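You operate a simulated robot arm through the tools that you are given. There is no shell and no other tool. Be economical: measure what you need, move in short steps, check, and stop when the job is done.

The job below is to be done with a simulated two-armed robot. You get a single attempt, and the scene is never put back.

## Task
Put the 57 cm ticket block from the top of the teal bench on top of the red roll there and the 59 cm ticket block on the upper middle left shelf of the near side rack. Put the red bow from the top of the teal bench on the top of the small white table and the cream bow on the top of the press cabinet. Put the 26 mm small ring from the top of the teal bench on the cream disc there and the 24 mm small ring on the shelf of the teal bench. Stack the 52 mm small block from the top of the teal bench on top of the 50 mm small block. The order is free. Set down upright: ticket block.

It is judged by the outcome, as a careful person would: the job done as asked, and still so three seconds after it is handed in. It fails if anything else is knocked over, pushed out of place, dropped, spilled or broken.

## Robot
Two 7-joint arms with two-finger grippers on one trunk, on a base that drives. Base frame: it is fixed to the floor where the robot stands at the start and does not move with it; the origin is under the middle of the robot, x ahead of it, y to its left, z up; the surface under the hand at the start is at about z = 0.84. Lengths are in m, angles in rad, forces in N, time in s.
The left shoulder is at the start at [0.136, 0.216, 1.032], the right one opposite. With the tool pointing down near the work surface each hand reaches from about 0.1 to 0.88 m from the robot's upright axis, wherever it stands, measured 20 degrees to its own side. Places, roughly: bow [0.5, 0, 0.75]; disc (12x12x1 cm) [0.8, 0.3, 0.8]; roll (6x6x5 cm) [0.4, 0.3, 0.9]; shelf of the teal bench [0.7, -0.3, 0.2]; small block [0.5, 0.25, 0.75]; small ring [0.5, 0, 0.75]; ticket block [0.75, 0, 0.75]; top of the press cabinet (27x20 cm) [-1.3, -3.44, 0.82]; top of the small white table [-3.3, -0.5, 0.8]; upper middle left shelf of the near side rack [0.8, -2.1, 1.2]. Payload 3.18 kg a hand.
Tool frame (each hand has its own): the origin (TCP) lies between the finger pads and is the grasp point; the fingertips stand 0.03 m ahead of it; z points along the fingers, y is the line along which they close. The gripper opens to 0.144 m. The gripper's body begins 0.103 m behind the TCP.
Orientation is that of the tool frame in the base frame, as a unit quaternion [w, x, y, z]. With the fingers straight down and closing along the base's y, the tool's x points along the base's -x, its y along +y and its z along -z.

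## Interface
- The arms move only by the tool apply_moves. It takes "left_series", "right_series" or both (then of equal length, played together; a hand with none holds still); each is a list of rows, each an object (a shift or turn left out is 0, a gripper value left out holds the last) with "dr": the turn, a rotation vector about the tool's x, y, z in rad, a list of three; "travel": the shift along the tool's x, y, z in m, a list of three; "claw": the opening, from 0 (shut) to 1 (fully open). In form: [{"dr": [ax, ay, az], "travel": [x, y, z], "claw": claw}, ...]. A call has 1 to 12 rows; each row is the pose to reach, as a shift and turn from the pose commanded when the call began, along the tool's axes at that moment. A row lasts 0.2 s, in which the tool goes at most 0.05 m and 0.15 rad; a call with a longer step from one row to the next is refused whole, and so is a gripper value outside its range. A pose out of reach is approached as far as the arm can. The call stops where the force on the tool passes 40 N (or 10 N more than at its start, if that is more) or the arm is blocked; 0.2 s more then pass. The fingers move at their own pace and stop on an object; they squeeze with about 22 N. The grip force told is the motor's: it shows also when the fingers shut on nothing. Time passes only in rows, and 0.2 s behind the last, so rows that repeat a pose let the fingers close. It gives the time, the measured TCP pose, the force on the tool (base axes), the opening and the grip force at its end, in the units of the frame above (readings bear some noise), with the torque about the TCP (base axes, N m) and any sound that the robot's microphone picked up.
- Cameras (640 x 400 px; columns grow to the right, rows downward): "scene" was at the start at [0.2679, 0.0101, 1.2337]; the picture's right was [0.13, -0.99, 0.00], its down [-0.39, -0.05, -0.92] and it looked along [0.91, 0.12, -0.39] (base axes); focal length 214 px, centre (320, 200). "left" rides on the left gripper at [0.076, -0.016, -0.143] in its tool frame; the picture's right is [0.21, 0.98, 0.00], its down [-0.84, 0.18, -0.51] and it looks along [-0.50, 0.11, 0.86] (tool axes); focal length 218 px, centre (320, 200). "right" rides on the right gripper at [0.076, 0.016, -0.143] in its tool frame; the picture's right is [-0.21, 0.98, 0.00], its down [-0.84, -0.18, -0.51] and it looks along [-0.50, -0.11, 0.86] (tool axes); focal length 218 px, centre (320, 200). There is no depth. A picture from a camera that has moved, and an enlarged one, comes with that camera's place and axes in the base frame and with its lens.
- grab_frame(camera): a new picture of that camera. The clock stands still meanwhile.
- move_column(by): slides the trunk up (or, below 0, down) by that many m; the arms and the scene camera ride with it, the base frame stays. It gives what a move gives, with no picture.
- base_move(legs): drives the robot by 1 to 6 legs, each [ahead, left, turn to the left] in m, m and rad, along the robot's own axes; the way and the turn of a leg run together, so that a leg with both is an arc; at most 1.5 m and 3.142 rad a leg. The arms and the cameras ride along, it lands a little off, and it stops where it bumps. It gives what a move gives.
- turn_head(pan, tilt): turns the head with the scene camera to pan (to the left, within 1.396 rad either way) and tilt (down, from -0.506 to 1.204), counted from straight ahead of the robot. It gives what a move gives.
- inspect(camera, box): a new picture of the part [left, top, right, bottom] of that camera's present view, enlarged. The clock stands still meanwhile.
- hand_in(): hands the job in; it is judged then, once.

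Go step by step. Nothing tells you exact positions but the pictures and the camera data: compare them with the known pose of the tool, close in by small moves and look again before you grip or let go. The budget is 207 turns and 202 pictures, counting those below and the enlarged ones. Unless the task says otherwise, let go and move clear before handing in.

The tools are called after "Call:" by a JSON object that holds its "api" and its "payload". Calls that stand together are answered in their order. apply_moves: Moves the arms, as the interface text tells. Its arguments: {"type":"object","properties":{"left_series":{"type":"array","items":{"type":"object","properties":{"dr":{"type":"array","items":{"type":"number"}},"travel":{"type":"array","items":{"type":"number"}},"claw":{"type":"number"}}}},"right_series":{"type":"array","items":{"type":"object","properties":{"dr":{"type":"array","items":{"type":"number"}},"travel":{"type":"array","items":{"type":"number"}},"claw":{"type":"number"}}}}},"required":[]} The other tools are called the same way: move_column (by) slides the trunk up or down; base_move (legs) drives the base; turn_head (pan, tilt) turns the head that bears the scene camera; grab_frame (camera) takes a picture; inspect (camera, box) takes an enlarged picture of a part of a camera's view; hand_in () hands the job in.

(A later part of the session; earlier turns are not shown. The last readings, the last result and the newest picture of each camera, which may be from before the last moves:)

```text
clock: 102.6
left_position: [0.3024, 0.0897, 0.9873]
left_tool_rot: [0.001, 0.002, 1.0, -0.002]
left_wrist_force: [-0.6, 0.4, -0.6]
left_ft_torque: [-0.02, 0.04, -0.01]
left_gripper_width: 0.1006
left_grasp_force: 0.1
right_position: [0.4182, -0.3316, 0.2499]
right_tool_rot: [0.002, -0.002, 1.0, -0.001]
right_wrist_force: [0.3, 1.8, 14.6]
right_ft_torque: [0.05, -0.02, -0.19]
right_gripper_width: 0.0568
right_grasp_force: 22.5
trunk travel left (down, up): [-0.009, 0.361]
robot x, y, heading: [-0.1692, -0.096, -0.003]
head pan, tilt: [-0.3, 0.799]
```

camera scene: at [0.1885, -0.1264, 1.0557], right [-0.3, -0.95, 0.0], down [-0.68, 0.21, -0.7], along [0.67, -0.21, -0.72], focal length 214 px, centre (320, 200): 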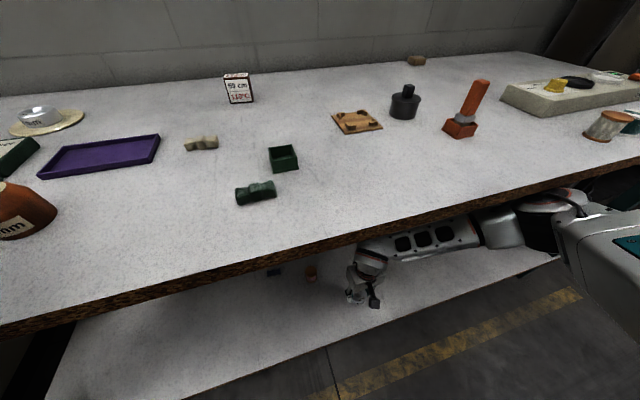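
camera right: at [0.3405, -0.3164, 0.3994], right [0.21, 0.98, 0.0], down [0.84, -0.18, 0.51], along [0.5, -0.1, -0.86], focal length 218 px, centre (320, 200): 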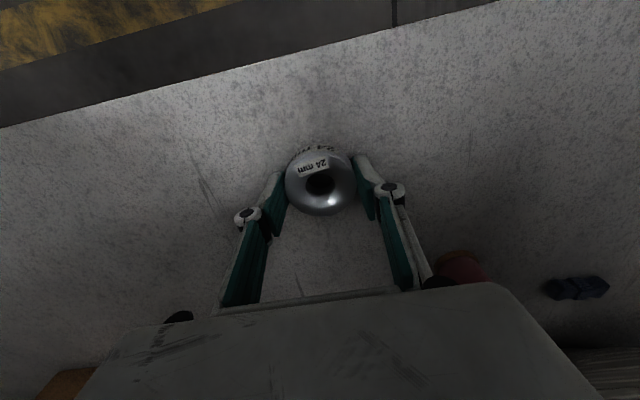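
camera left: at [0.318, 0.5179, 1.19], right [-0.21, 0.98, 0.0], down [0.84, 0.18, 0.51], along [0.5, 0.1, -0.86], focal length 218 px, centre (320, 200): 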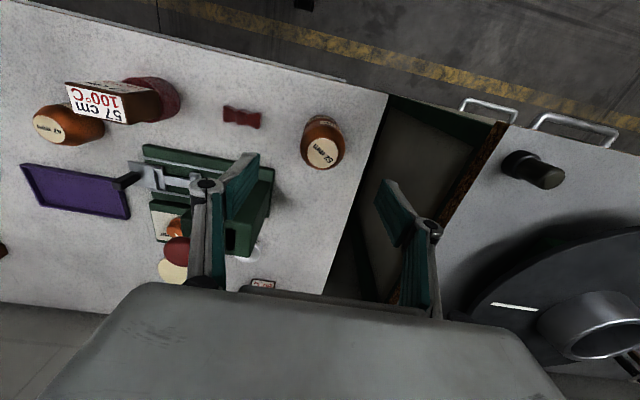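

The ring touches the shelf. I ease off, open, and rise a little.

Call:
{"api": "apply_moves", "payload": {"right_series": [{"travel": [0, 0, -0.001]}, {"travel": [0, 0, -0.001], "claw": 0.5}, {"travel": [0, 0, -0.001], "claw": 0.6}, {"travel": [0, 0, -0.03], "claw": 0.6}, {"travel": [0, 0, -0.065], "claw": 0.6}]}}

Call:
{"api": "grab_frame", "payload": {"camera": "right"}}

```text
clock: 103.8
left_position: [0.3023, 0.0912, 0.9803]
left_tool_rot: [-0.004, 0.003, 1.0, -0.001]
left_wrist_force: [0.2, -0.3, -0.3]
left_ft_torque: [-0.02, 0.02, -0.04]
left_gripper_width: 0.1007
left_grasp_force: 0.1
right_position: [0.4049, -0.3308, 0.3027]
right_tool_rot: [-0.01, -0.003, 1.0, 0.0]
right_wrist_force: [-0.7, -0.1, 0.2]
right_ft_torque: [0.0, 0.0, 0.0]
right_gripper_width: 0.0863
right_grasp_force: 0.0
trunk travel left (down, up): [-0.009, 0.361]
robot x, y, heading: [-0.1758, -0.0994, 0.001]
head pan, tilt: [-0.3, 0.799]
```

```text
108 pictures are left
camera right: at [0.3308, -0.3144, 0.4477], right [0.2, 0.98, 0.0], down [0.85, -0.17, 0.49], along [0.48, -0.1, -0.87], focal length 218 px, centre (320, 200)
```

right: 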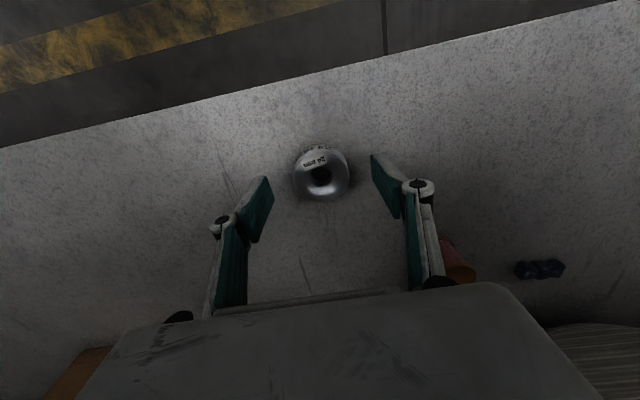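

The 24 mm ring is on the shelf. The robot shook slightly, so something of the arm may be near the bench; I check the view before backing out.

Call:
{"api": "apply_moves", "payload": {"right_series": [{"travel": [0, 0, 0]}]}}

Call:
{"api": "grab_frame", "payload": {"camera": "scene"}}

```text
clock: 104.2
left_position: [0.3024, 0.0903, 0.9835]
left_tool_rot: [-0.003, 0.001, 1.0, -0.001]
left_wrist_force: [0.1, -0.4, -0.4]
left_ft_torque: [-0.05, -0.01, 0.01]
left_gripper_width: 0.1007
left_grasp_force: 0.1
right_position: [0.4024, -0.3296, 0.3029]
right_tool_rot: [-0.011, -0.004, 1.0, 0.001]
right_wrist_force: [0.2, 0.3, 0.0]
right_ft_torque: [0.01, -0.03, -0.01]
right_gripper_width: 0.0864
right_grasp_force: 0.0
trunk travel left (down, up): [-0.009, 0.361]
robot x, y, heading: [-0.1708, -0.0967, -0.001]
head pan, tilt: [-0.3, 0.799]
```

```text
107 pictures are left
camera scene: at [0.1887, -0.1256, 1.0536], right [-0.3, -0.95, 0.0], down [-0.68, 0.21, -0.7], along [0.67, -0.21, -0.72], focal length 214 px, centre (320, 200)
```

scene: 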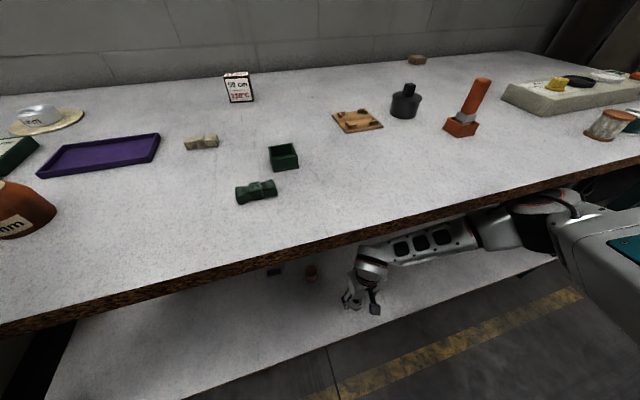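

The elbow is brushing the bench underside. I lower the hand 15 mm to relieve it, then back straight out.

Call:
{"api": "apply_moves", "payload": {"right_series": [{"travel": [0, 0, 0.008]}, {"travel": [0, 0, 0.016]}]}}

Call:
{"api": "base_move", "payload": {"legs": [[-0.4, 0, 0]]}}

Call:
{"api": "grab_frame", "payload": {"camera": "scene"}}

```text
clock: 104.8
left_position: [0.3037, 0.086, 0.9878]
left_tool_rot: [0.002, 0.004, 1.0, 0.0]
left_wrist_force: [0.2, 0.3, -0.7]
left_ft_torque: [-0.03, -0.02, 0.0]
left_gripper_width: 0.1007
left_grasp_force: 0.0
right_position: [0.4183, -0.3367, 0.2986]
right_tool_rot: [0.001, 0.001, 1.0, 0.001]
right_wrist_force: [-1.2, 0.0, 0.2]
right_ft_torque: [-0.01, 0.02, 0.01]
right_gripper_width: 0.0864
right_grasp_force: 0.0
trunk travel left (down, up): [-0.009, 0.361]
robot x, y, heading: [-0.1707, -0.1, -0.001]
head pan, tilt: [-0.3, 0.799]
```

```text
clock: 107.3
left_position: [-0.096, 0.0908, 0.9857]
left_tool_rot: [0.0, 0.003, 1.0, -0.001]
left_wrist_force: [-0.6, 1.1, -0.6]
left_ft_torque: [0.02, -0.03, 0.02]
left_gripper_width: 0.1005
left_grasp_force: 0.0
right_position: [0.0176, -0.3308, 0.2991]
right_tool_rot: [0.0, -0.001, 1.0, -0.001]
right_wrist_force: [-0.6, 0.7, -0.2]
right_ft_torque: [0.0, -0.02, -0.02]
right_gripper_width: 0.0862
right_grasp_force: 0.1
trunk travel left (down, up): [-0.009, 0.361]
robot x, y, heading: [-0.5676, -0.099, -0.003]
head pan, tilt: [-0.3, 0.799]
```

```text
106 pictures are left
camera scene: at [-0.2106, -0.1254, 1.0558], right [-0.3, -0.95, 0.0], down [-0.68, 0.21, -0.7], along [0.67, -0.21, -0.72], focal length 214 px, centre (320, 200)
```

scene: 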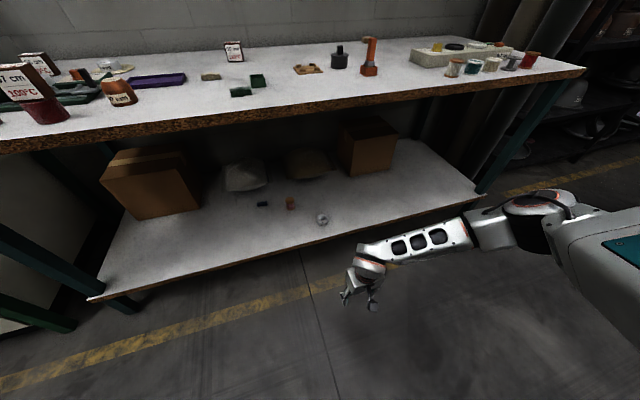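

The ring sits safely on the shelf and everything is clear. I raise the right arm again.

Call:
{"api": "apply_moves", "payload": {"right_series": [{"travel": [0, 0, -0.048]}, {"travel": [0, 0, -0.096]}, {"travel": [0, 0, -0.144]}, {"travel": [0, 0, -0.192]}, {"travel": [0, 0, -0.24]}, {"travel": [0, 0, -0.288]}, {"travel": [0, 0, -0.336]}, {"travel": [0, 0, -0.384]}, {"travel": [0, 0, -0.432]}, {"travel": [0, 0, -0.48]}, {"travel": [0, 0, -0.528]}, {"travel": [0, 0, -0.576]}]}}

Call:
{"api": "apply_moves", "payload": {"right_series": [{"travel": [0, 0, -0.045]}, {"travel": [0, 0, -0.09]}, {"travel": [0, 0, -0.12]}]}}

Call:
{"api": "move_column", "payload": {"by": 0.06}}

Call:
{"api": "turn_head", "payload": {"pan": 0, "tilt": 0.6}}

Call:
{"api": "grab_frame", "payload": {"camera": "scene"}}

```text
clock: 109.9
left_position: [-0.0964, 0.092, 0.9867]
left_tool_rot: [0.001, 0.003, 1.0, 0.0]
left_wrist_force: [0.1, -0.2, 0.5]
left_ft_torque: [0.01, -0.03, -0.01]
left_gripper_width: 0.1008
left_grasp_force: 0.1
right_position: [0.0202, -0.3303, 0.8758]
right_tool_rot: [0.0, 0.0, 1.0, 0.0]
right_wrist_force: [0.0, 0.4, 0.1]
right_ft_torque: [0.0, 0.0, 0.01]
right_gripper_width: 0.0867
right_grasp_force: 0.1
trunk travel left (down, up): [-0.009, 0.361]
robot x, y, heading: [-0.5707, -0.0985, -0.001]
head pan, tilt: [-0.3, 0.799]
```

```text
clock: 110.7
left_position: [-0.0949, 0.0911, 0.9857]
left_tool_rot: [0.0, 0.002, 1.0, -0.001]
left_wrist_force: [0.5, -1.1, 0.4]
left_ft_torque: [0.01, 0.03, -0.01]
left_gripper_width: 0.1007
left_grasp_force: 0.0
right_position: [0.0114, -0.3201, 0.9773]
right_tool_rot: [0.0, 0.0, 1.0, 0.001]
right_wrist_force: [0.0, -0.5, 0.4]
right_ft_torque: [-0.03, 0.0, 0.0]
right_gripper_width: 0.0863
right_grasp_force: 0.1
right hand out of reach, approached as far as the arm can: row 3
trunk travel left (down, up): [-0.009, 0.361]
robot x, y, heading: [-0.5727, -0.0982, -0.002]
head pan, tilt: [-0.3, 0.799]
```

```text
clock: 111.7
left_position: [-0.0932, 0.0908, 1.0432]
left_tool_rot: [-0.002, 0.001, 1.0, -0.001]
left_wrist_force: [0.1, -0.1, 0.3]
left_ft_torque: [0.03, 0.06, -0.01]
left_gripper_width: 0.1005
left_grasp_force: 0.1
right_position: [0.0118, -0.3198, 1.0325]
right_tool_rot: [-0.002, 0.0, 1.0, 0.0]
right_wrist_force: [0.2, 0.5, -0.7]
right_ft_torque: [-0.02, 0.05, -0.02]
right_gripper_width: 0.0862
right_grasp_force: 0.1
trunk travel left (down, up): [-0.069, 0.301]
robot x, y, heading: [-0.5728, -0.096, -0.003]
head pan, tilt: [-0.3, 0.799]
```

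```text
clock: 112.5
left_position: [-0.0969, 0.0916, 1.0458]
left_tool_rot: [0.0, 0.002, 1.0, 0.0]
left_wrist_force: [0.4, 0.0, -0.1]
left_ft_torque: [0.0, 0.04, 0.0]
left_gripper_width: 0.1006
left_grasp_force: 0.0
right_position: [0.0103, -0.3199, 1.0363]
right_tool_rot: [0.001, 0.0, 1.0, 0.0]
right_wrist_force: [-0.6, 0.0, -0.1]
right_ft_torque: [0.01, -0.02, -0.02]
right_gripper_width: 0.0862
right_grasp_force: 0.1
trunk travel left (down, up): [-0.069, 0.301]
robot x, y, heading: [-0.569, -0.0979, -0.002]
head pan, tilt: [0.0, 0.6]
```

```text
105 pictures are left
camera scene: at [-0.2512, -0.1015, 1.1509], right [0.0, -1.0, 0.0], down [-0.57, 0.0, -0.82], along [0.82, 0.0, -0.57], focal length 214 px, centre (320, 200)
```

scene: 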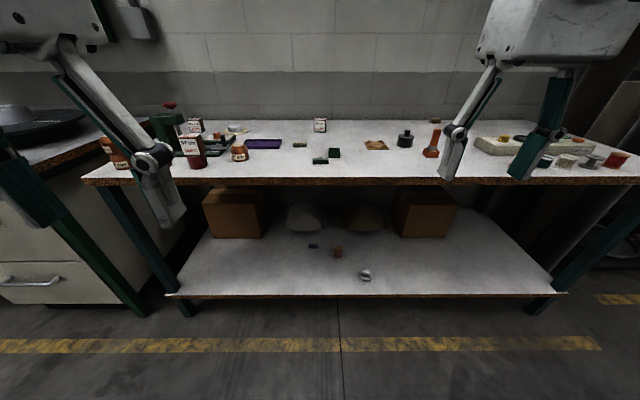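

Next is the 59 cm block and the cream bow, but first I look toward the rack on the right to see how its shelves are built.

Call:
{"api": "turn_head", "payload": {"pan": -1.1, "tilt": 0.15}}

Call:
{"api": "grab_frame", "payload": {"camera": "scene"}}

```text
clock: 113.8
left_position: [-0.0951, 0.0913, 1.0459]
left_tool_rot: [0.0, 0.003, 1.0, -0.001]
left_wrist_force: [0.1, 0.0, -0.2]
left_ft_torque: [0.0, 0.02, 0.01]
left_gripper_width: 0.1009
left_grasp_force: 0.0
right_position: [0.0098, -0.3197, 1.0345]
right_tool_rot: [0.0, -0.001, 1.0, 0.0]
right_wrist_force: [0.0, -0.1, -1.3]
right_ft_torque: [-0.01, -0.01, -0.02]
right_gripper_width: 0.0865
right_grasp_force: 0.1
trunk travel left (down, up): [-0.069, 0.301]
robot x, y, heading: [-0.5696, -0.1013, 0.001]
head pan, tilt: [-1.1, 0.15]
```

```text
104 pictures are left
camera scene: at [-0.2976, -0.1838, 1.1923], right [-0.89, -0.45, 0.0], down [-0.07, 0.13, -0.99], along [0.45, -0.88, -0.15], focal length 214 px, centre (320, 200)
```

scene: 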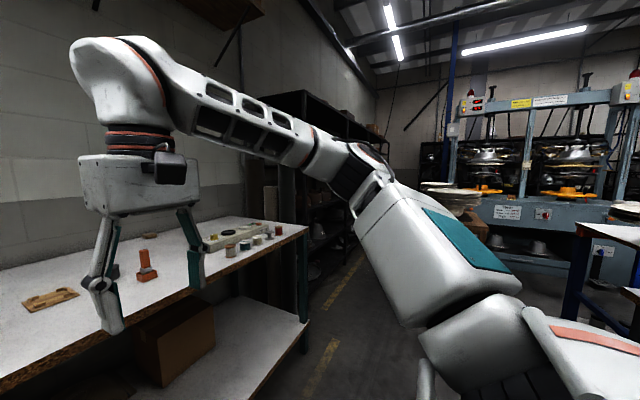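

The rack stands along the same wall to the right of the bench. I scout it with empty hands before gripping the block.

Call:
{"api": "base_move", "payload": {"legs": [[0, -1.5, 0], [0, -0.4, 0]]}}

Call:
{"api": "turn_head", "payload": {"pan": 0, "tilt": 0.1}}

Call:
{"api": "grab_frame", "payload": {"camera": "scene"}}

```text
clock: 129.0
left_position: [-0.1174, -1.5698, 1.0456]
left_tool_rot: [0.0, 0.006, 1.0, -0.001]
left_wrist_force: [-0.8, 0.4, -0.2]
left_ft_torque: [-0.06, -0.02, -0.01]
left_gripper_width: 0.1011
left_grasp_force: 0.1
right_position: [-0.0147, -1.9819, 1.0369]
right_tool_rot: [-0.001, 0.003, 1.0, 0.0]
right_wrist_force: [0.3, -0.7, -0.2]
right_ft_torque: [-0.06, 0.03, 0.01]
right_gripper_width: 0.0865
right_grasp_force: 0.0
trunk travel left (down, up): [-0.069, 0.301]
robot x, y, heading: [-0.5896, -1.7572, -0.008]
head pan, tilt: [-1.1, 0.15]
stopped in leg 2: the robot was blocked; the commanded pose is now the measured one
```

```text
clock: 130.3
left_position: [-0.1179, -1.57, 1.0446]
left_tool_rot: [-0.001, 0.006, 1.0, 0.0]
left_wrist_force: [0.4, 0.1, -0.2]
left_ft_torque: [0.0, 0.01, -0.01]
left_gripper_width: 0.1006
left_grasp_force: 0.0
right_position: [-0.0137, -1.9832, 1.035]
right_tool_rot: [-0.002, 0.004, 1.0, 0.001]
right_wrist_force: [0.4, 0.3, -0.1]
right_ft_torque: [0.03, -0.02, -0.01]
right_gripper_width: 0.0865
right_grasp_force: 0.1
trunk travel left (down, up): [-0.069, 0.301]
robot x, y, heading: [-0.5931, -1.7591, -0.008]
head pan, tilt: [0.0, 0.099]
```

```text
103 pictures are left
camera scene: at [-0.2704, -1.7618, 1.1971], right [-0.01, -1.0, 0.0], down [-0.1, 0.0, -1.0], along [0.99, -0.01, -0.1], focal length 214 px, centre (320, 200)
```

scene: 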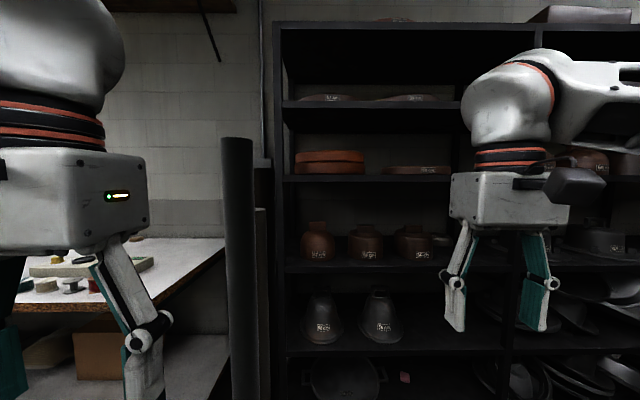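

The drive was blocked at y ≈ -1.76. I look to the right and down to see what I touched.

Call:
{"api": "turn_head", "payload": {"pan": -1.35, "tilt": 0.5}}

Call:
{"api": "grab_frame", "payload": {"camera": "scene"}}

Call:
{"api": "grab_frame", "payload": {"camera": "right"}}

```text
clock: 131.8
left_position: [-0.1182, -1.5713, 1.0459]
left_tool_rot: [0.0, 0.007, 1.0, 0.0]
left_wrist_force: [-0.7, -0.6, 0.5]
left_ft_torque: [0.02, -0.02, -0.01]
left_gripper_width: 0.1006
left_grasp_force: 0.0
right_position: [-0.0138, -1.983, 1.0361]
right_tool_rot: [-0.001, 0.003, 1.0, 0.001]
right_wrist_force: [-0.5, 0.8, -0.6]
right_ft_torque: [0.02, 0.04, -0.03]
right_gripper_width: 0.0865
right_grasp_force: 0.0
trunk travel left (down, up): [-0.069, 0.301]
robot x, y, heading: [-0.5937, -1.7555, -0.014]
head pan, tilt: [-1.349, 0.499]
```

```text
102 pictures are left
camera scene: at [-0.3432, -1.8497, 1.16], right [-0.98, -0.21, 0.0], down [-0.1, 0.47, -0.88], along [0.19, -0.86, -0.48], focal length 214 px, centre (320, 200)
```

scene: 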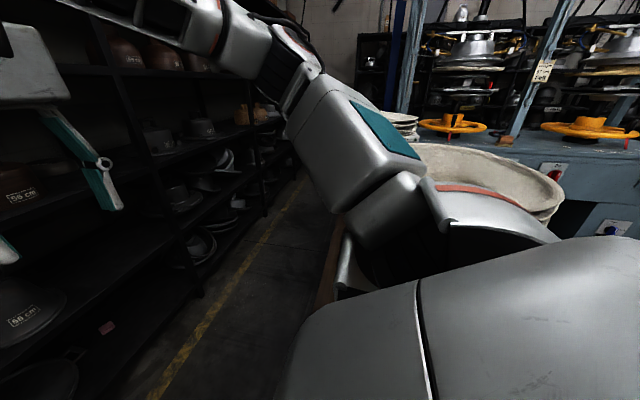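

```text
101 pictures are left
camera right: at [-0.0897, -1.9669, 1.1779], right [0.22, 0.98, 0.0], down [0.84, -0.19, 0.51], along [0.49, -0.11, -0.86], focal length 218 px, centre (320, 200)
```

right: 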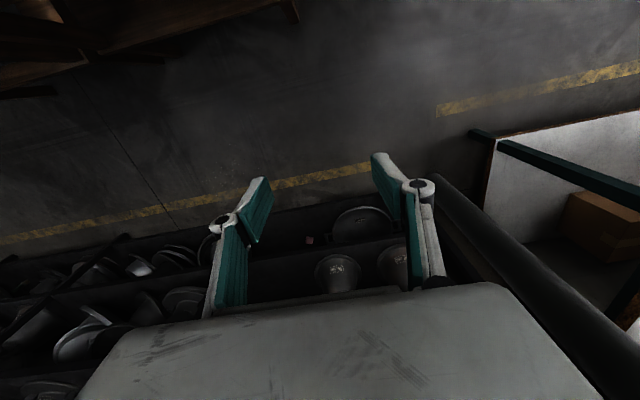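

I bumped into a pallet or cart on the right; it looks undisturbed. I back off to the left and zoom on the shelf at z ≈ 1.2.

Call:
{"api": "base_move", "payload": {"legs": [[0.0, 0.15, 0.01]]}}

Call:
{"api": "turn_head", "payload": {"pan": 0, "tilt": 0.1}}

Call:
{"api": "apply_moves", "payload": {"right_series": [{"travel": [0, -0.03, 0.02]}, {"travel": [0, -0.05, 0.05]}, {"travel": [0, -0.05, 0.09]}, {"travel": [0, -0.05, 0.13]}, {"travel": [0, -0.05, 0.17]}]}}

Call:
{"api": "inspect", "payload": {"camera": "scene", "box": [240, 60, 560, 260]}}

```text
clock: 133.8
left_position: [-0.1183, -1.4165, 1.0455]
left_tool_rot: [0.0, 0.001, 1.0, 0.0]
left_wrist_force: [0.1, 0.6, -0.4]
left_ft_torque: [-0.03, 0.0, 0.0]
left_gripper_width: 0.101
left_grasp_force: 0.0
right_position: [-0.0107, -1.8276, 1.0361]
right_tool_rot: [-0.001, -0.002, 1.0, 0.001]
right_wrist_force: [0.3, -0.6, 0.3]
right_ft_torque: [-0.03, 0.0, 0.01]
right_gripper_width: 0.0865
right_grasp_force: 0.0
trunk travel left (down, up): [-0.069, 0.301]
robot x, y, heading: [-0.594, -1.6047, 0.003]
head pan, tilt: [-1.349, 0.499]
```

```text
clock: 135.3
left_position: [-0.1191, -1.4167, 1.0462]
left_tool_rot: [0.0, 0.0, 1.0, 0.001]
left_wrist_force: [-0.5, 0.3, 0.8]
left_ft_torque: [-0.03, -0.01, -0.01]
left_gripper_width: 0.1007
left_grasp_force: 0.1
right_position: [-0.0114, -1.829, 1.0346]
right_tool_rot: [-0.002, -0.002, 1.0, 0.001]
right_wrist_force: [0.4, 0.6, 0.1]
right_ft_torque: [0.0, 0.0, 0.06]
right_gripper_width: 0.0865
right_grasp_force: 0.0
trunk travel left (down, up): [-0.069, 0.301]
robot x, y, heading: [-0.5909, -1.6071, -0.0]
head pan, tilt: [0.0, 0.099]
```

```text
clock: 136.5
left_position: [-0.1191, -1.4182, 1.0452]
left_tool_rot: [-0.002, 0.0, 1.0, 0.0]
left_wrist_force: [-0.4, -0.7, -1.1]
left_ft_torque: [-0.03, 0.06, 0.02]
left_gripper_width: 0.1007
left_grasp_force: 0.0
right_position: [-0.0082, -1.8776, 0.8644]
right_tool_rot: [-0.001, -0.002, 1.0, 0.001]
right_wrist_force: [-0.5, -0.5, 0.6]
right_ft_torque: [0.02, 0.02, -0.02]
right_gripper_width: 0.0863
right_grasp_force: 0.0
trunk travel left (down, up): [-0.069, 0.301]
robot x, y, heading: [-0.5913, -1.6134, -0.004]
head pan, tilt: [0.0, 0.099]
```

```text
2.00 times, centred on (400, 160) of scene
camera zoom: at [-0.269, -1.61, 1.1966], right [0.0, -1.0, 0.0], down [-0.1, 0.0, -0.99], along [0.99, 0.0, -0.1], focal length 429 px, centre (160, 280)
```

zoom: 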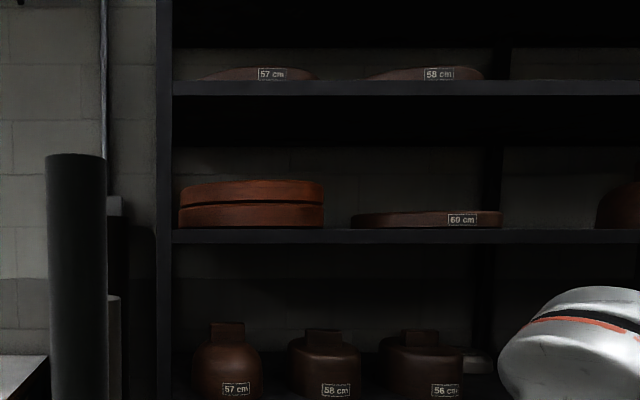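

The shelf at z ≈ 1.21 holds an orange disc stack and a flat brim; the rack front is at x ≈ 0.52. I raise the trunk to look down onto it.

Call:
{"api": "move_column", "payload": {"by": 0.28}}

Call:
{"api": "turn_head", "payload": {"pan": -0.25, "tilt": 0.3}}

Call:
{"api": "grab_frame", "payload": {"camera": "scene"}}

Call:
{"api": "inspect", "payload": {"camera": "scene", "box": [200, 60, 480, 235]}}

```text
clock: 139.3
left_position: [-0.1192, -1.4171, 1.3258]
left_tool_rot: [0.0, 0.0, 1.0, 0.0]
left_wrist_force: [0.5, -0.4, 0.2]
left_ft_torque: [0.01, -0.01, 0.01]
left_gripper_width: 0.101
left_grasp_force: 0.2
right_position: [-0.0106, -1.8782, 1.1453]
right_tool_rot: [0.0, -0.002, 1.0, 0.002]
right_wrist_force: [-0.2, 0.0, 0.3]
right_ft_torque: [-0.02, -0.01, -0.03]
right_gripper_width: 0.0865
right_grasp_force: 0.1
trunk travel left (down, up): [-0.349, 0.021]
robot x, y, heading: [-0.5925, -1.6051, 0.001]
head pan, tilt: [0.0, 0.099]
```

```text
clock: 140.1
left_position: [-0.1198, -1.4171, 1.3256]
left_tool_rot: [0.0, 0.001, 1.0, 0.0]
left_wrist_force: [0.6, -0.4, 0.1]
left_ft_torque: [0.0, 0.02, -0.01]
left_gripper_width: 0.1007
left_grasp_force: 0.2
right_position: [-0.0105, -1.8789, 1.146]
right_tool_rot: [-0.001, -0.003, 1.0, 0.001]
right_wrist_force: [-0.3, 0.2, -0.6]
right_ft_torque: [0.02, 0.03, -0.03]
right_gripper_width: 0.0866
right_grasp_force: 0.0
trunk travel left (down, up): [-0.349, 0.021]
robot x, y, heading: [-0.5916, -1.603, 0.006]
head pan, tilt: [-0.25, 0.3]
```

```text
99 pictures are left
camera scene: at [-0.4634, -1.6333, 1.4882], right [-0.24, -0.97, 0.0], down [-0.29, 0.07, -0.96], along [0.93, -0.23, -0.3], focal length 214 px, centre (320, 200)
```

scene: 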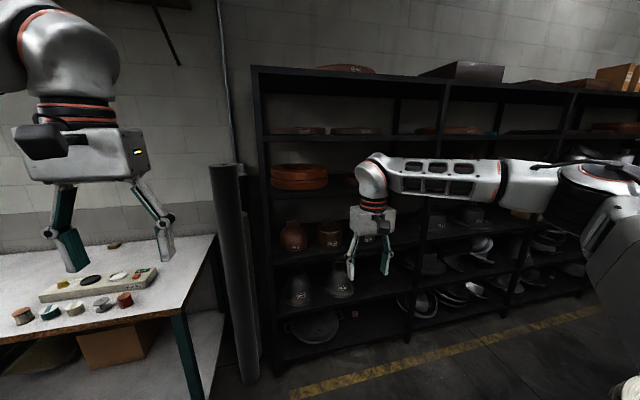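

```text
2.29 times, centred on (340, 148) of scene
camera zoom: at [-0.4634, -1.6333, 1.4882], right [-0.24, -0.97, 0.0], down [-0.29, 0.07, -0.96], along [0.93, -0.23, -0.3], focal length 490 px, centre (274, 320)
```

zoom: 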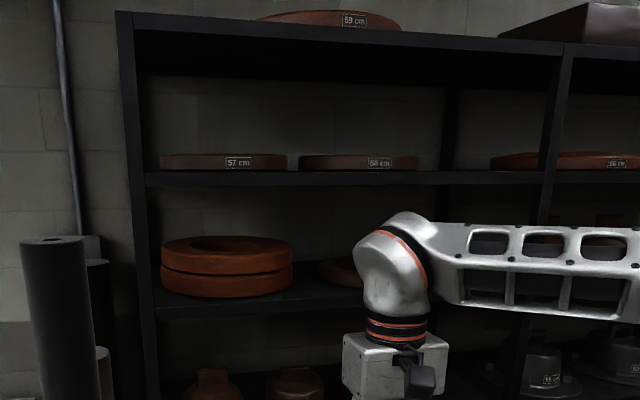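

I lower the right arm out of view to see the rest of the shelf.

Call:
{"api": "apply_moves", "payload": {"right_series": [{"travel": [0.04, 0, 0.03]}, {"travel": [0.06, 0, 0.075]}, {"travel": [0.06, 0, 0.12]}, {"travel": [0.06, 0, 0.165]}, {"travel": [0.06, 0, 0.21]}, {"travel": [0.06, 0, 0.255]}, {"travel": [0.06, 0, 0.3]}, {"travel": [0.06, 0, 0.345]}]}}

Call:
{"api": "turn_head", "payload": {"pan": -0.4, "tilt": 0.3}}

Call:
{"api": "inspect", "payload": {"camera": "scene", "box": [220, 80, 500, 255]}}

```text
clock: 141.9
left_position: [-0.1189, -1.4171, 1.3246]
left_tool_rot: [0.0, 0.001, 1.0, 0.0]
left_wrist_force: [-0.1, 0.4, -0.5]
left_ft_torque: [-0.03, 0.01, 0.01]
left_gripper_width: 0.1009
left_grasp_force: 0.1
right_position: [-0.0726, -1.8778, 0.7977]
right_tool_rot: [-0.001, -0.002, 1.0, 0.002]
right_wrist_force: [0.5, -0.6, -0.6]
right_ft_torque: [0.01, 0.02, -0.02]
right_gripper_width: 0.0862
right_grasp_force: 0.1
trunk travel left (down, up): [-0.349, 0.021]
robot x, y, heading: [-0.5931, -1.6091, -0.001]
head pan, tilt: [-0.25, 0.3]
```

```text
clock: 142.6
left_position: [-0.1199, -1.4169, 1.3256]
left_tool_rot: [0.0, 0.001, 1.0, 0.0]
left_wrist_force: [-0.3, -0.7, -0.2]
left_ft_torque: [-0.03, 0.0, -0.01]
left_gripper_width: 0.1007
left_grasp_force: 0.0
right_position: [-0.0737, -1.8776, 0.7999]
right_tool_rot: [-0.001, -0.003, 1.0, 0.001]
right_wrist_force: [-0.1, -0.9, -0.1]
right_ft_torque: [-0.01, 0.02, 0.0]
right_gripper_width: 0.0864
right_grasp_force: 0.1
trunk travel left (down, up): [-0.349, 0.021]
robot x, y, heading: [-0.5935, -1.6117, 0.002]
head pan, tilt: [-0.4, 0.3]
```

```text
2.29 times, centred on (360, 168) of scene
camera zoom: at [-0.4678, -1.6466, 1.4882], right [-0.39, -0.92, 0.0], down [-0.27, 0.11, -0.96], along [0.88, -0.37, -0.3], focal length 490 px, centre (229, 274)
```

zoom: 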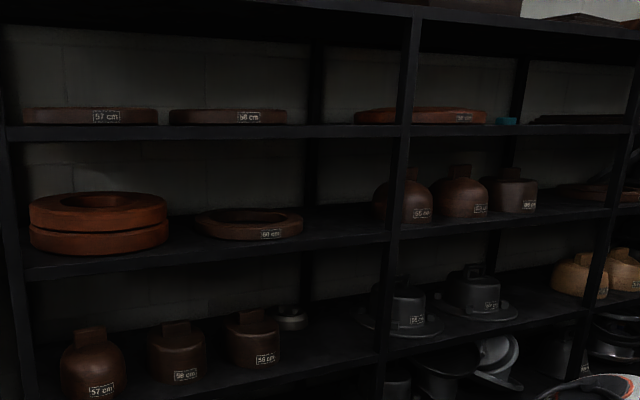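

There's a good free spot at the front of that shelf, at about [0.575, -2.0, 1.21] between the two discs. I'll carry the 59 cm block with the hand pitched 45° so it fits under the upper shelf, so I return to the bench.

Call:
{"api": "apply_moves", "payload": {"right_series": [{"travel": [0, 0, -0.045]}, {"travel": [0, 0, -0.09]}, {"travel": [0, 0, -0.135]}, {"travel": [0, 0, -0.18]}, {"travel": [0, 0, -0.225]}, {"travel": [0, 0, -0.27]}, {"travel": [0, 0, -0.315]}, {"travel": [0, 0, -0.36]}, {"travel": [0, 0.03, -0.4]}, {"travel": [0, 0.05, -0.44]}]}}

Call:
{"api": "move_column", "payload": {"by": -0.28}}

Call:
{"api": "base_move", "payload": {"legs": [[0, 1.45, 0], [0, 0.22, 0], [0.4, 0, 0]]}}

Call:
{"api": "turn_head", "payload": {"pan": 0, "tilt": 0.7}}

Call:
{"api": "grab_frame", "payload": {"camera": "scene"}}

```text
clock: 144.8
left_position: [-0.1209, -1.4168, 1.3248]
left_tool_rot: [0.0, 0.0, 1.0, -0.001]
left_wrist_force: [-0.4, 0.4, -0.4]
left_ft_torque: [0.01, -0.04, 0.0]
left_gripper_width: 0.1007
left_grasp_force: 0.1
right_position: [-0.0711, -1.8281, 1.2421]
right_tool_rot: [0.0, -0.003, 1.0, 0.001]
right_wrist_force: [-0.4, 0.6, -0.1]
right_ft_torque: [-0.01, -0.02, -0.01]
right_gripper_width: 0.0865
right_grasp_force: 0.0
trunk travel left (down, up): [-0.349, 0.021]
robot x, y, heading: [-0.5954, -1.6074, 0.0]
head pan, tilt: [-0.4, 0.3]
```

```text
clock: 147.6
left_position: [-0.121, -1.417, 1.0466]
left_tool_rot: [0.002, 0.001, 1.0, 0.0]
left_wrist_force: [-0.1, -0.7, -0.5]
left_ft_torque: [-0.02, -0.01, -0.02]
left_gripper_width: 0.1008
left_grasp_force: 0.1
right_position: [-0.0719, -1.829, 0.9628]
right_tool_rot: [0.002, -0.002, 1.0, 0.001]
right_wrist_force: [-1.1, 0.6, -0.1]
right_ft_torque: [0.03, 0.01, 0.0]
right_gripper_width: 0.0864
right_grasp_force: 0.0
trunk travel left (down, up): [-0.069, 0.301]
robot x, y, heading: [-0.5927, -1.6101, 0.006]
head pan, tilt: [-0.4, 0.3]
```

```text
clock: 164.6
left_position: [0.2742, 0.2352, 1.0462]
left_tool_rot: [0.001, 0.0, 1.0, 0.0]
left_wrist_force: [0.2, 0.8, 0.2]
left_ft_torque: [0.04, -0.01, 0.03]
left_gripper_width: 0.1006
left_grasp_force: 0.1
right_position: [0.3237, -0.1777, 0.9601]
right_tool_rot: [-0.001, -0.003, 1.0, 0.001]
right_wrist_force: [0.0, -0.3, -0.4]
right_ft_torque: [-0.05, 0.0, 0.0]
right_gripper_width: 0.0864
right_grasp_force: 0.2
trunk travel left (down, up): [-0.069, 0.301]
robot x, y, heading: [-0.1956, 0.0451, 0.003]
head pan, tilt: [-0.4, 0.3]
```

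```text
clock: 165.5
left_position: [0.2745, 0.2362, 1.0464]
left_tool_rot: [0.0, 0.001, 1.0, 0.0]
left_wrist_force: [-0.1, -0.2, -0.1]
left_ft_torque: [0.0, 0.02, -0.01]
left_gripper_width: 0.1007
left_grasp_force: 0.1
right_position: [0.3236, -0.1768, 0.9606]
right_tool_rot: [0.0, -0.003, 1.0, 0.001]
right_wrist_force: [0.9, 0.8, -0.3]
right_ft_torque: [0.0, 0.03, 0.01]
right_gripper_width: 0.0863
right_grasp_force: 0.1
trunk travel left (down, up): [-0.069, 0.301]
robot x, y, heading: [-0.1976, 0.0441, 0.001]
head pan, tilt: [0.0, 0.7]
```

```text
96 pictures are left
camera scene: at [0.117, 0.0427, 1.1424], right [0.0, -1.0, 0.0], down [-0.64, 0.0, -0.77], along [0.77, 0.0, -0.64], focal length 214 px, centre (320, 200)
```

scene: 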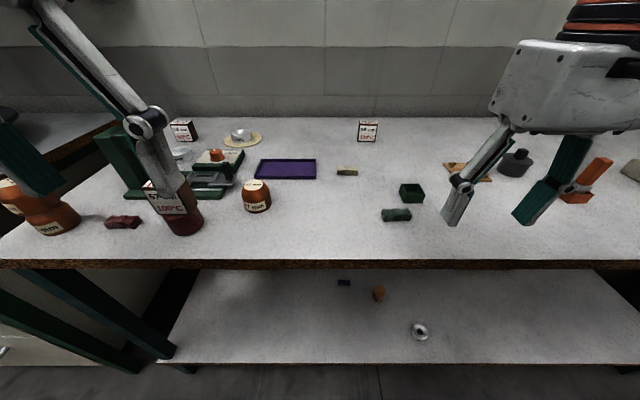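

I drive forward 15 cm, then pitch the right hand 45° forward above the bench.

Call:
{"api": "base_move", "payload": {"legs": [[0.15, 0, 0]]}}

Call:
{"api": "apply_moves", "payload": {"right_series": [{"travel": [0, 0, -0.04]}, {"dr": [0, -0.13, 0], "travel": [0, 0.01, -0.06]}, {"dr": [0, -0.26, 0], "travel": [-0.02, 0.02, -0.06]}, {"dr": [0, -0.39, 0], "travel": [-0.04, 0.03, -0.06]}, {"dr": [0, -0.52, 0], "travel": [-0.07, 0.04, -0.06]}, {"dr": [0, -0.65, 0], "travel": [-0.1, 0.05, -0.06]}, {"dr": [0, -0.785, 0], "travel": [-0.13, 0.06, -0.06]}]}}

Call:
{"api": "grab_frame", "payload": {"camera": "right"}}

Call:
{"api": "grab_frame", "payload": {"camera": "scene"}}

```text
clock: 166.8
left_position: [0.4237, 0.2357, 1.0461]
left_tool_rot: [0.0, 0.001, 1.0, 0.0]
left_wrist_force: [0.1, 0.1, -0.8]
left_ft_torque: [-0.02, 0.04, -0.03]
left_gripper_width: 0.1006
left_grasp_force: 0.0
right_position: [0.4726, -0.1755, 0.9603]
right_tool_rot: [0.0, -0.003, 1.0, 0.001]
right_wrist_force: [0.8, -0.5, -0.9]
right_ft_torque: [-0.03, 0.04, 0.01]
right_gripper_width: 0.0862
right_grasp_force: 0.1
trunk travel left (down, up): [-0.069, 0.301]
robot x, y, heading: [-0.0457, 0.0416, 0.002]
head pan, tilt: [0.0, 0.7]
```

```text
clock: 168.4
left_position: [0.424, 0.2371, 1.0445]
left_tool_rot: [0.0, 0.0, 1.0, 0.0]
left_wrist_force: [-0.5, 1.1, -1.0]
left_ft_torque: [-0.02, 0.0, 0.0]
left_gripper_width: 0.1007
left_grasp_force: 0.0
right_position: [0.6021, -0.115, 1.0199]
right_tool_rot: [0.383, -0.003, 0.924, 0.001]
right_wrist_force: [-0.6, -0.7, -0.4]
right_ft_torque: [0.01, -0.03, 0.0]
right_gripper_width: 0.0862
right_grasp_force: 0.1
trunk travel left (down, up): [-0.069, 0.301]
robot x, y, heading: [-0.0527, 0.0418, 0.002]
head pan, tilt: [0.0, 0.7]
```

```text
95 pictures are left
camera right: at [0.4481, -0.0997, 1.0666], right [0.14, 0.98, 0.15], down [0.24, -0.18, 0.95], along [0.96, -0.1, -0.26], focal length 218 px, centre (320, 200)
```

right: 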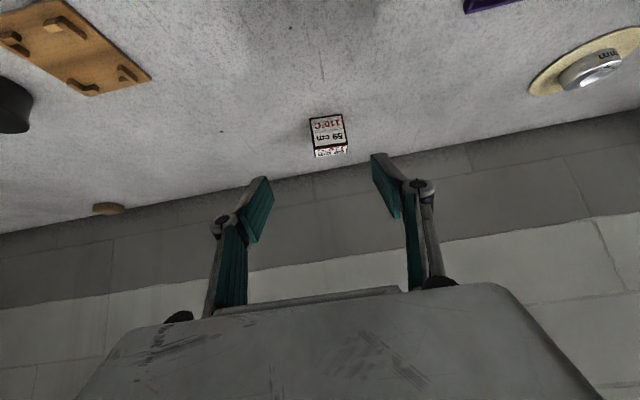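

```text
94 pictures are left
camera scene: at [0.2663, 0.0433, 1.142], right [0.0, -1.0, 0.0], down [-0.64, 0.0, -0.76], along [0.76, 0.0, -0.64], focal length 214 px, centre (320, 200)
```

scene: 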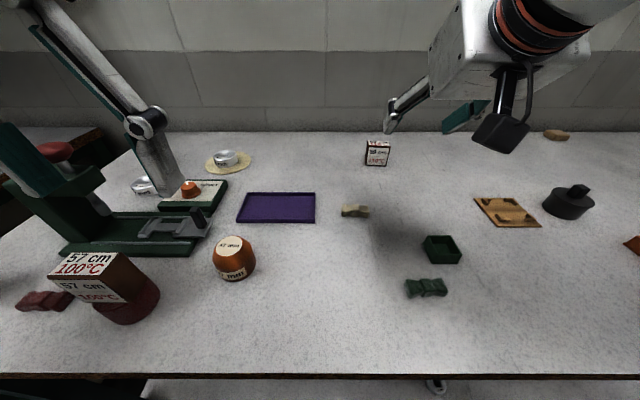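

The pitched pose works well. I zoom in to locate the 59 cm block precisely.

Call:
{"api": "inspect", "payload": {"camera": "right", "box": [270, 90, 390, 180]}}

Call:
{"api": "inspect", "payload": {"camera": "scene", "box": [320, 110, 440, 190]}}

```text
4.44 times, centred on (330, 135) of right
camera zoom: at [0.4481, -0.0997, 1.0666], right [0.14, 0.98, 0.15], down [0.24, -0.18, 0.95], along [0.96, -0.1, -0.26], focal length 970 px, centre (276, 489)
```

zoom: 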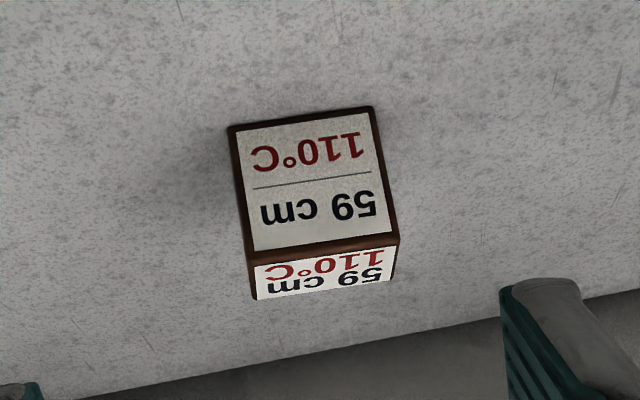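

```text
5.00 times, centred on (380, 150) of scene
camera zoom: at [0.2663, 0.0433, 1.142], right [0.0, -1.0, 0.0], down [-0.64, 0.0, -0.76], along [0.76, 0.0, -0.64], focal length 1072 px, centre (20, 450)
```

zoom: 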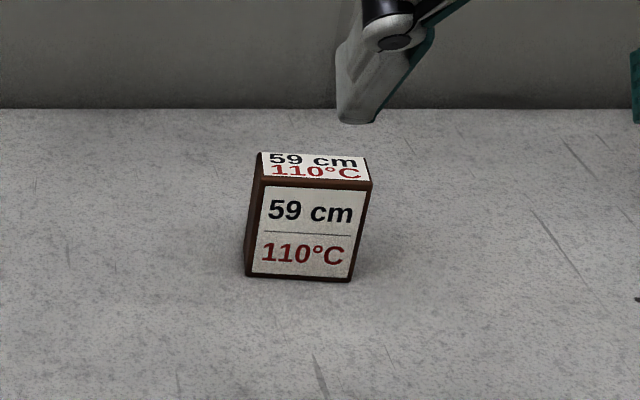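

The block is centred at about [0.781, -0.108], turned about 0.13 rad. I line the hand up on the approach axis.

Call:
{"api": "apply_moves", "payload": {"right_series": [{"dr": [0.092, 0, 0.092], "travel": [-0.015, 0.003, 0.03]}, {"dr": [0.092, 0, 0.092], "travel": [-0.031, 0.007, 0.065]}, {"dr": [0.092, 0, 0.092], "travel": [-0.031, 0.007, 0.095]}, {"dr": [0.092, 0, 0.092], "travel": [-0.031, 0.007, 0.12]}]}}

Call:
{"api": "grab_frame", "payload": {"camera": "right"}}

Call:
{"api": "inspect", "payload": {"camera": "scene", "box": [320, 90, 480, 190]}}

```text
clock: 169.4
left_position: [0.4236, 0.2354, 1.0448]
left_tool_rot: [0.0, 0.001, 1.0, 0.0]
left_wrist_force: [0.6, -0.3, 0.7]
left_ft_torque: [0.0, 0.02, 0.0]
left_gripper_width: 0.1008
left_grasp_force: 0.1
right_position: [0.7087, -0.1082, 0.957]
right_tool_rot: [0.381, 0.059, 0.923, -0.024]
right_wrist_force: [1.5, -0.4, 0.0]
right_ft_torque: [-0.01, -0.05, 0.0]
right_gripper_width: 0.0862
right_grasp_force: 0.1
trunk travel left (down, up): [-0.069, 0.301]
robot x, y, heading: [-0.0493, 0.0459, 0.001]
head pan, tilt: [0.0, 0.7]
```

```text
91 pictures are left
camera right: at [0.5577, -0.0732, 1.0036], right [0.27, 0.95, 0.15], down [0.21, -0.21, 0.95], along [0.94, -0.23, -0.26], focal length 218 px, centre (320, 200)
```

right: 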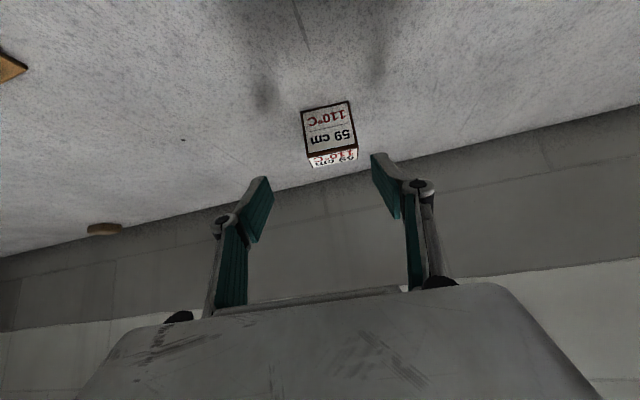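

```text
4.00 times, centred on (400, 140) of scene
camera zoom: at [0.2663, 0.0431, 1.142], right [0.0, -1.0, 0.0], down [-0.64, 0.0, -0.76], along [0.76, 0.0, -0.64], focal length 858 px, centre (0, 440)
```

zoom: 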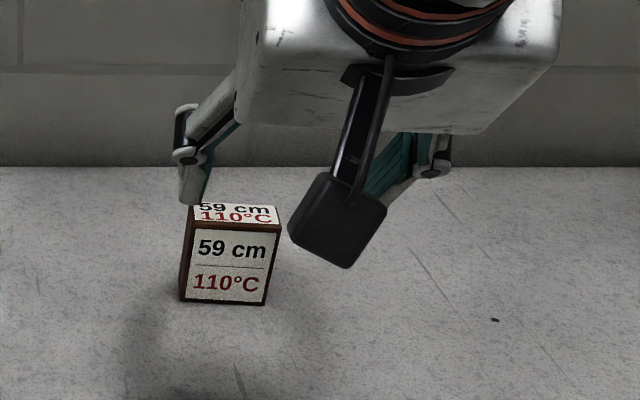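

A 12 mm sideways correction is needed. I apply it, then slide in along the fingers.

Call:
{"api": "apply_moves", "payload": {"right_series": [{"travel": [0, 0.0116, 0]}, {"travel": [0, 0.0116, 0.03]}, {"travel": [0, 0.0116, 0.06]}, {"travel": [0, 0.0116, 0.085]}, {"travel": [-0.001, 0.0116, 0.1]}, {"travel": [-0.001, 0.0116, 0.1]}]}}

Call:
{"api": "grab_frame", "payload": {"camera": "right"}}

Call:
{"api": "inspect", "payload": {"camera": "scene", "box": [320, 90, 480, 190]}}

```text
clock: 170.8
left_position: [0.4234, 0.2353, 1.0479]
left_tool_rot: [0.0, 0.0, 1.0, 0.001]
left_wrist_force: [1.2, -0.5, 0.4]
left_ft_torque: [-0.02, 0.0, -0.03]
left_gripper_width: 0.101
left_grasp_force: 0.1
right_position: [0.7801, -0.1049, 0.8882]
right_tool_rot: [0.382, 0.059, 0.922, -0.024]
right_wrist_force: [0.4, 0.5, 0.6]
right_ft_torque: [0.01, -0.01, 0.01]
right_gripper_width: 0.0865
right_grasp_force: 0.1
trunk travel left (down, up): [-0.069, 0.301]
robot x, y, heading: [-0.0514, 0.0468, 0.003]
head pan, tilt: [0.0, 0.7]
```

```text
89 pictures are left
camera right: at [0.6296, -0.0705, 0.9345], right [0.27, 0.95, 0.15], down [0.21, -0.21, 0.95], along [0.94, -0.23, -0.26], focal length 218 px, centre (320, 200)
```

right: 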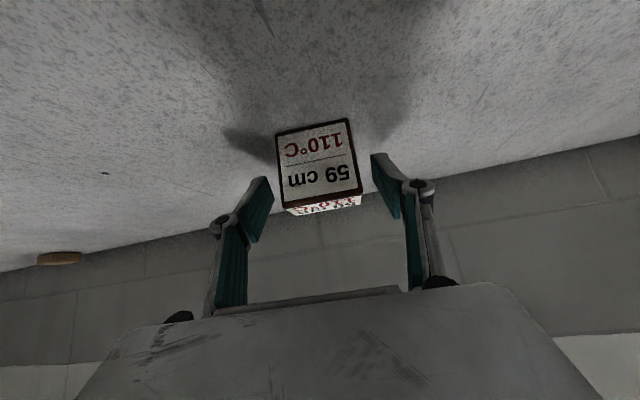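

```text
4.00 times, centred on (400, 140) of scene
camera zoom: at [0.2655, 0.0431, 1.1424], right [0.0, -1.0, 0.0], down [-0.64, 0.0, -0.77], along [0.77, 0.0, -0.64], focal length 858 px, centre (0, 440)
```

zoom: 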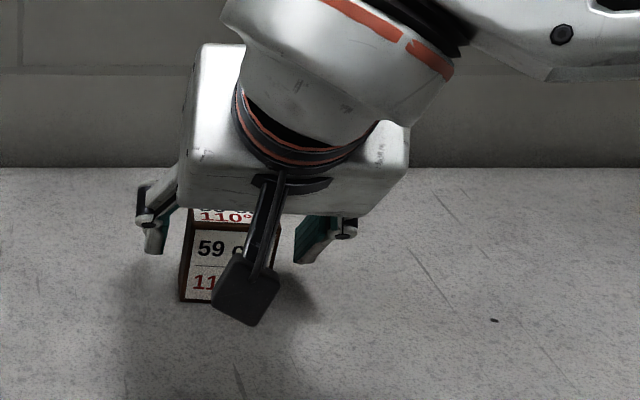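

The block lies centred between the fingers. I close the gripper.

Call:
{"api": "apply_moves", "payload": {"right_series": [{"travel": [0.003, 0, 0.003], "claw": 0.5}, {"travel": [0.003, 0, 0.003], "claw": 0.3}, {"travel": [0.003, 0, 0.003], "claw": 0.25}, {"travel": [0.003, 0, 0.003], "claw": 0.25}]}}

Call:
{"api": "grab_frame", "payload": {"camera": "right"}}

```text
clock: 171.8
left_position: [0.4226, 0.236, 1.0456]
left_tool_rot: [0.0, 0.001, 1.0, 0.0]
left_wrist_force: [0.7, -0.5, 0.2]
left_ft_torque: [-0.02, -0.01, 0.0]
left_gripper_width: 0.1006
left_grasp_force: 0.1
right_position: [0.7801, -0.1047, 0.8831]
right_tool_rot: [0.381, 0.059, 0.922, -0.024]
right_wrist_force: [0.5, 0.5, 1.1]
right_ft_torque: [-0.05, -0.04, 0.03]
right_gripper_width: 0.0553
right_grasp_force: 21.8
trunk travel left (down, up): [-0.069, 0.301]
robot x, y, heading: [-0.0486, 0.0433, 0.001]
head pan, tilt: [0.0, 0.7]
```

```text
87 pictures are left
camera right: at [0.6293, -0.0704, 0.9303], right [0.27, 0.95, 0.15], down [0.21, -0.21, 0.95], along [0.94, -0.22, -0.26], focal length 218 px, centre (320, 200)
```

right: 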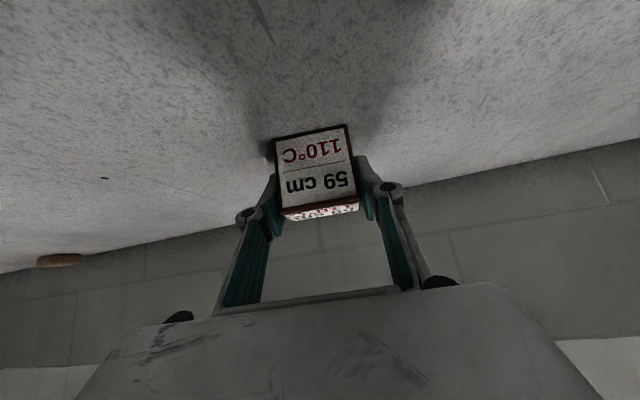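

The 59 cm block is gripped. I lift it straight up, then draw it back and to the right.

Call:
{"api": "apply_moves", "payload": {"right_series": [{"travel": [-0.03, 0, -0.03]}, {"travel": [-0.064, 0, -0.064]}, {"travel": [-0.099, 0, -0.0995]}, {"travel": [-0.064, -0.006, -0.133]}, {"travel": [-0.03, -0.013, -0.168]}, {"travel": [0.004, -0.02, -0.203]}, {"travel": [0.037, -0.035, -0.236]}, {"travel": [0.055, -0.07, -0.258]}, {"travel": [0.066, -0.11, -0.27]}, {"travel": [0.07, -0.15, -0.275]}, {"travel": [0.07, -0.19, -0.275]}]}}

Call:
{"api": "grab_frame", "payload": {"camera": "scene"}}

Call:
{"api": "inspect", "payload": {"camera": "scene", "box": [280, 160, 420, 260]}}

```text
clock: 174.2
left_position: [0.4231, 0.2354, 1.0457]
left_tool_rot: [-0.001, 0.0, 1.0, 0.0]
left_wrist_force: [0.4, -0.1, 0.4]
left_ft_torque: [0.02, -0.04, 0.04]
left_gripper_width: 0.1005
left_grasp_force: 0.1
right_position: [0.5129, -0.2625, 1.0308]
right_tool_rot: [0.381, 0.059, 0.922, -0.024]
right_wrist_force: [-0.3, -0.6, -0.5]
right_ft_torque: [-0.04, -0.03, 0.03]
right_gripper_width: 0.0552
right_grasp_force: 21.8
trunk travel left (down, up): [-0.069, 0.301]
robot x, y, heading: [-0.0511, 0.0475, -0.001]
head pan, tilt: [0.0, 0.7]
```

```text
86 pictures are left
camera scene: at [0.2657, 0.0424, 1.1423], right [0.0, -1.0, 0.0], down [-0.64, 0.0, -0.77], along [0.77, 0.0, -0.64], focal length 214 px, centre (320, 200)
```

scene: 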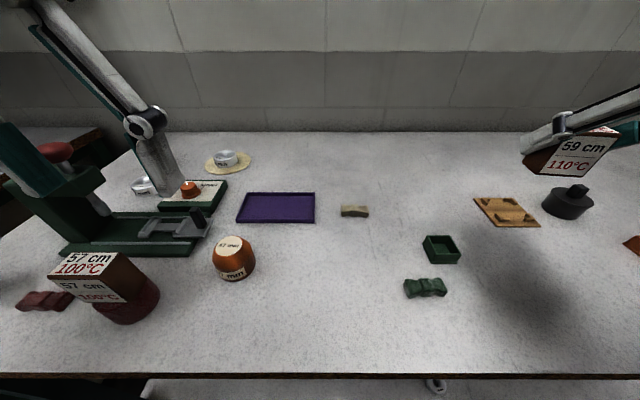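

```text
4.00 times, centred on (350, 210) of scene
camera zoom: at [0.2657, 0.0424, 1.1423], right [0.0, -1.0, 0.0], down [-0.64, 0.0, -0.77], along [0.77, 0.0, -0.64], focal length 858 px, centre (200, 160)
```

zoom: 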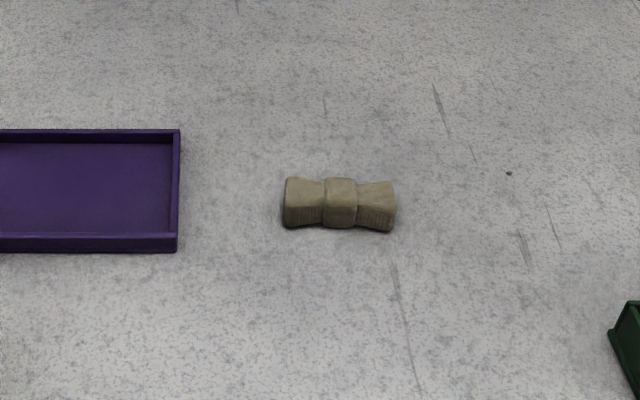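

The cream bow is at about [0.578, -0.027], 54 mm wide along y. I shift the base right a bit and bring the left hand over it.

Call:
{"api": "base_move", "payload": {"legs": [[0, -0.12, 0]]}}

Call:
{"api": "apply_moves", "payload": {"left_series": [{"travel": [-0.03, -0.03, 0], "claw": 0.6}, {"travel": [-0.065, -0.06, 0], "claw": 0.6}, {"travel": [-0.1, -0.09, 0.01], "claw": 0.6}, {"travel": [-0.13, -0.12, 0.03], "claw": 0.6}, {"travel": [-0.155, -0.142, 0.06], "claw": 0.6}, {"travel": [-0.155, -0.142, 0.1], "claw": 0.6}, {"travel": [-0.155, -0.142, 0.1], "claw": 0.6}]}}

Call:
{"api": "grab_frame", "payload": {"camera": "left"}}

```text
clock: 175.9
left_position: [0.4237, 0.1159, 1.0454]
left_tool_rot: [0.001, -0.001, 1.0, 0.0]
left_wrist_force: [-0.9, -0.5, 0.2]
left_ft_torque: [0.03, 0.01, 0.01]
left_gripper_width: 0.1009
left_grasp_force: 0.1
right_position: [0.5141, -0.382, 1.0289]
right_tool_rot: [0.381, 0.058, 0.922, -0.024]
right_wrist_force: [-0.9, 0.0, -1.1]
right_ft_torque: [0.03, 0.03, 0.03]
right_gripper_width: 0.0552
right_grasp_force: 22.2
trunk travel left (down, up): [-0.069, 0.301]
robot x, y, heading: [-0.0494, -0.076, 0.005]
head pan, tilt: [0.0, 0.7]
```

```text
clock: 177.5
left_position: [0.5791, -0.0249, 0.9459]
left_tool_rot: [0.001, 0.0, 1.0, 0.0]
left_wrist_force: [0.7, 0.7, 0.7]
left_ft_torque: [0.0, -0.03, 0.02]
left_gripper_width: 0.0861
left_grasp_force: 0.0
right_position: [0.5133, -0.3808, 1.0311]
right_tool_rot: [0.382, 0.058, 0.922, -0.023]
right_wrist_force: [-0.6, 0.3, -0.7]
right_ft_torque: [-0.02, -0.04, 0.02]
right_gripper_width: 0.055
right_grasp_force: 22.1
trunk travel left (down, up): [-0.069, 0.301]
robot x, y, heading: [-0.0529, -0.0779, 0.001]
head pan, tilt: [0.0, 0.7]
```

```text
84 pictures are left
camera left: at [0.5022, -0.0404, 1.0882], right [-0.21, 0.98, 0.0], down [0.84, 0.18, 0.51], along [0.5, 0.1, -0.86], focal length 218 px, centre (320, 200)
```

left: 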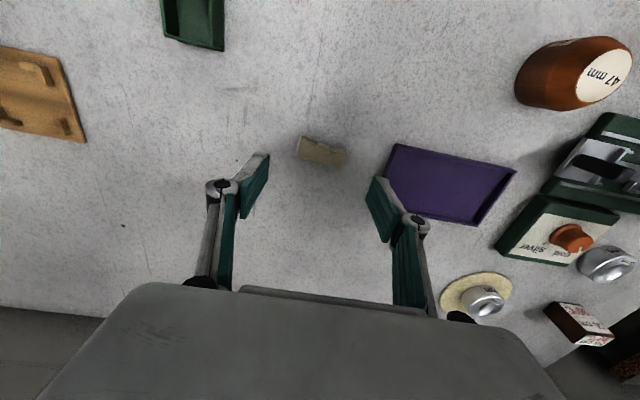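

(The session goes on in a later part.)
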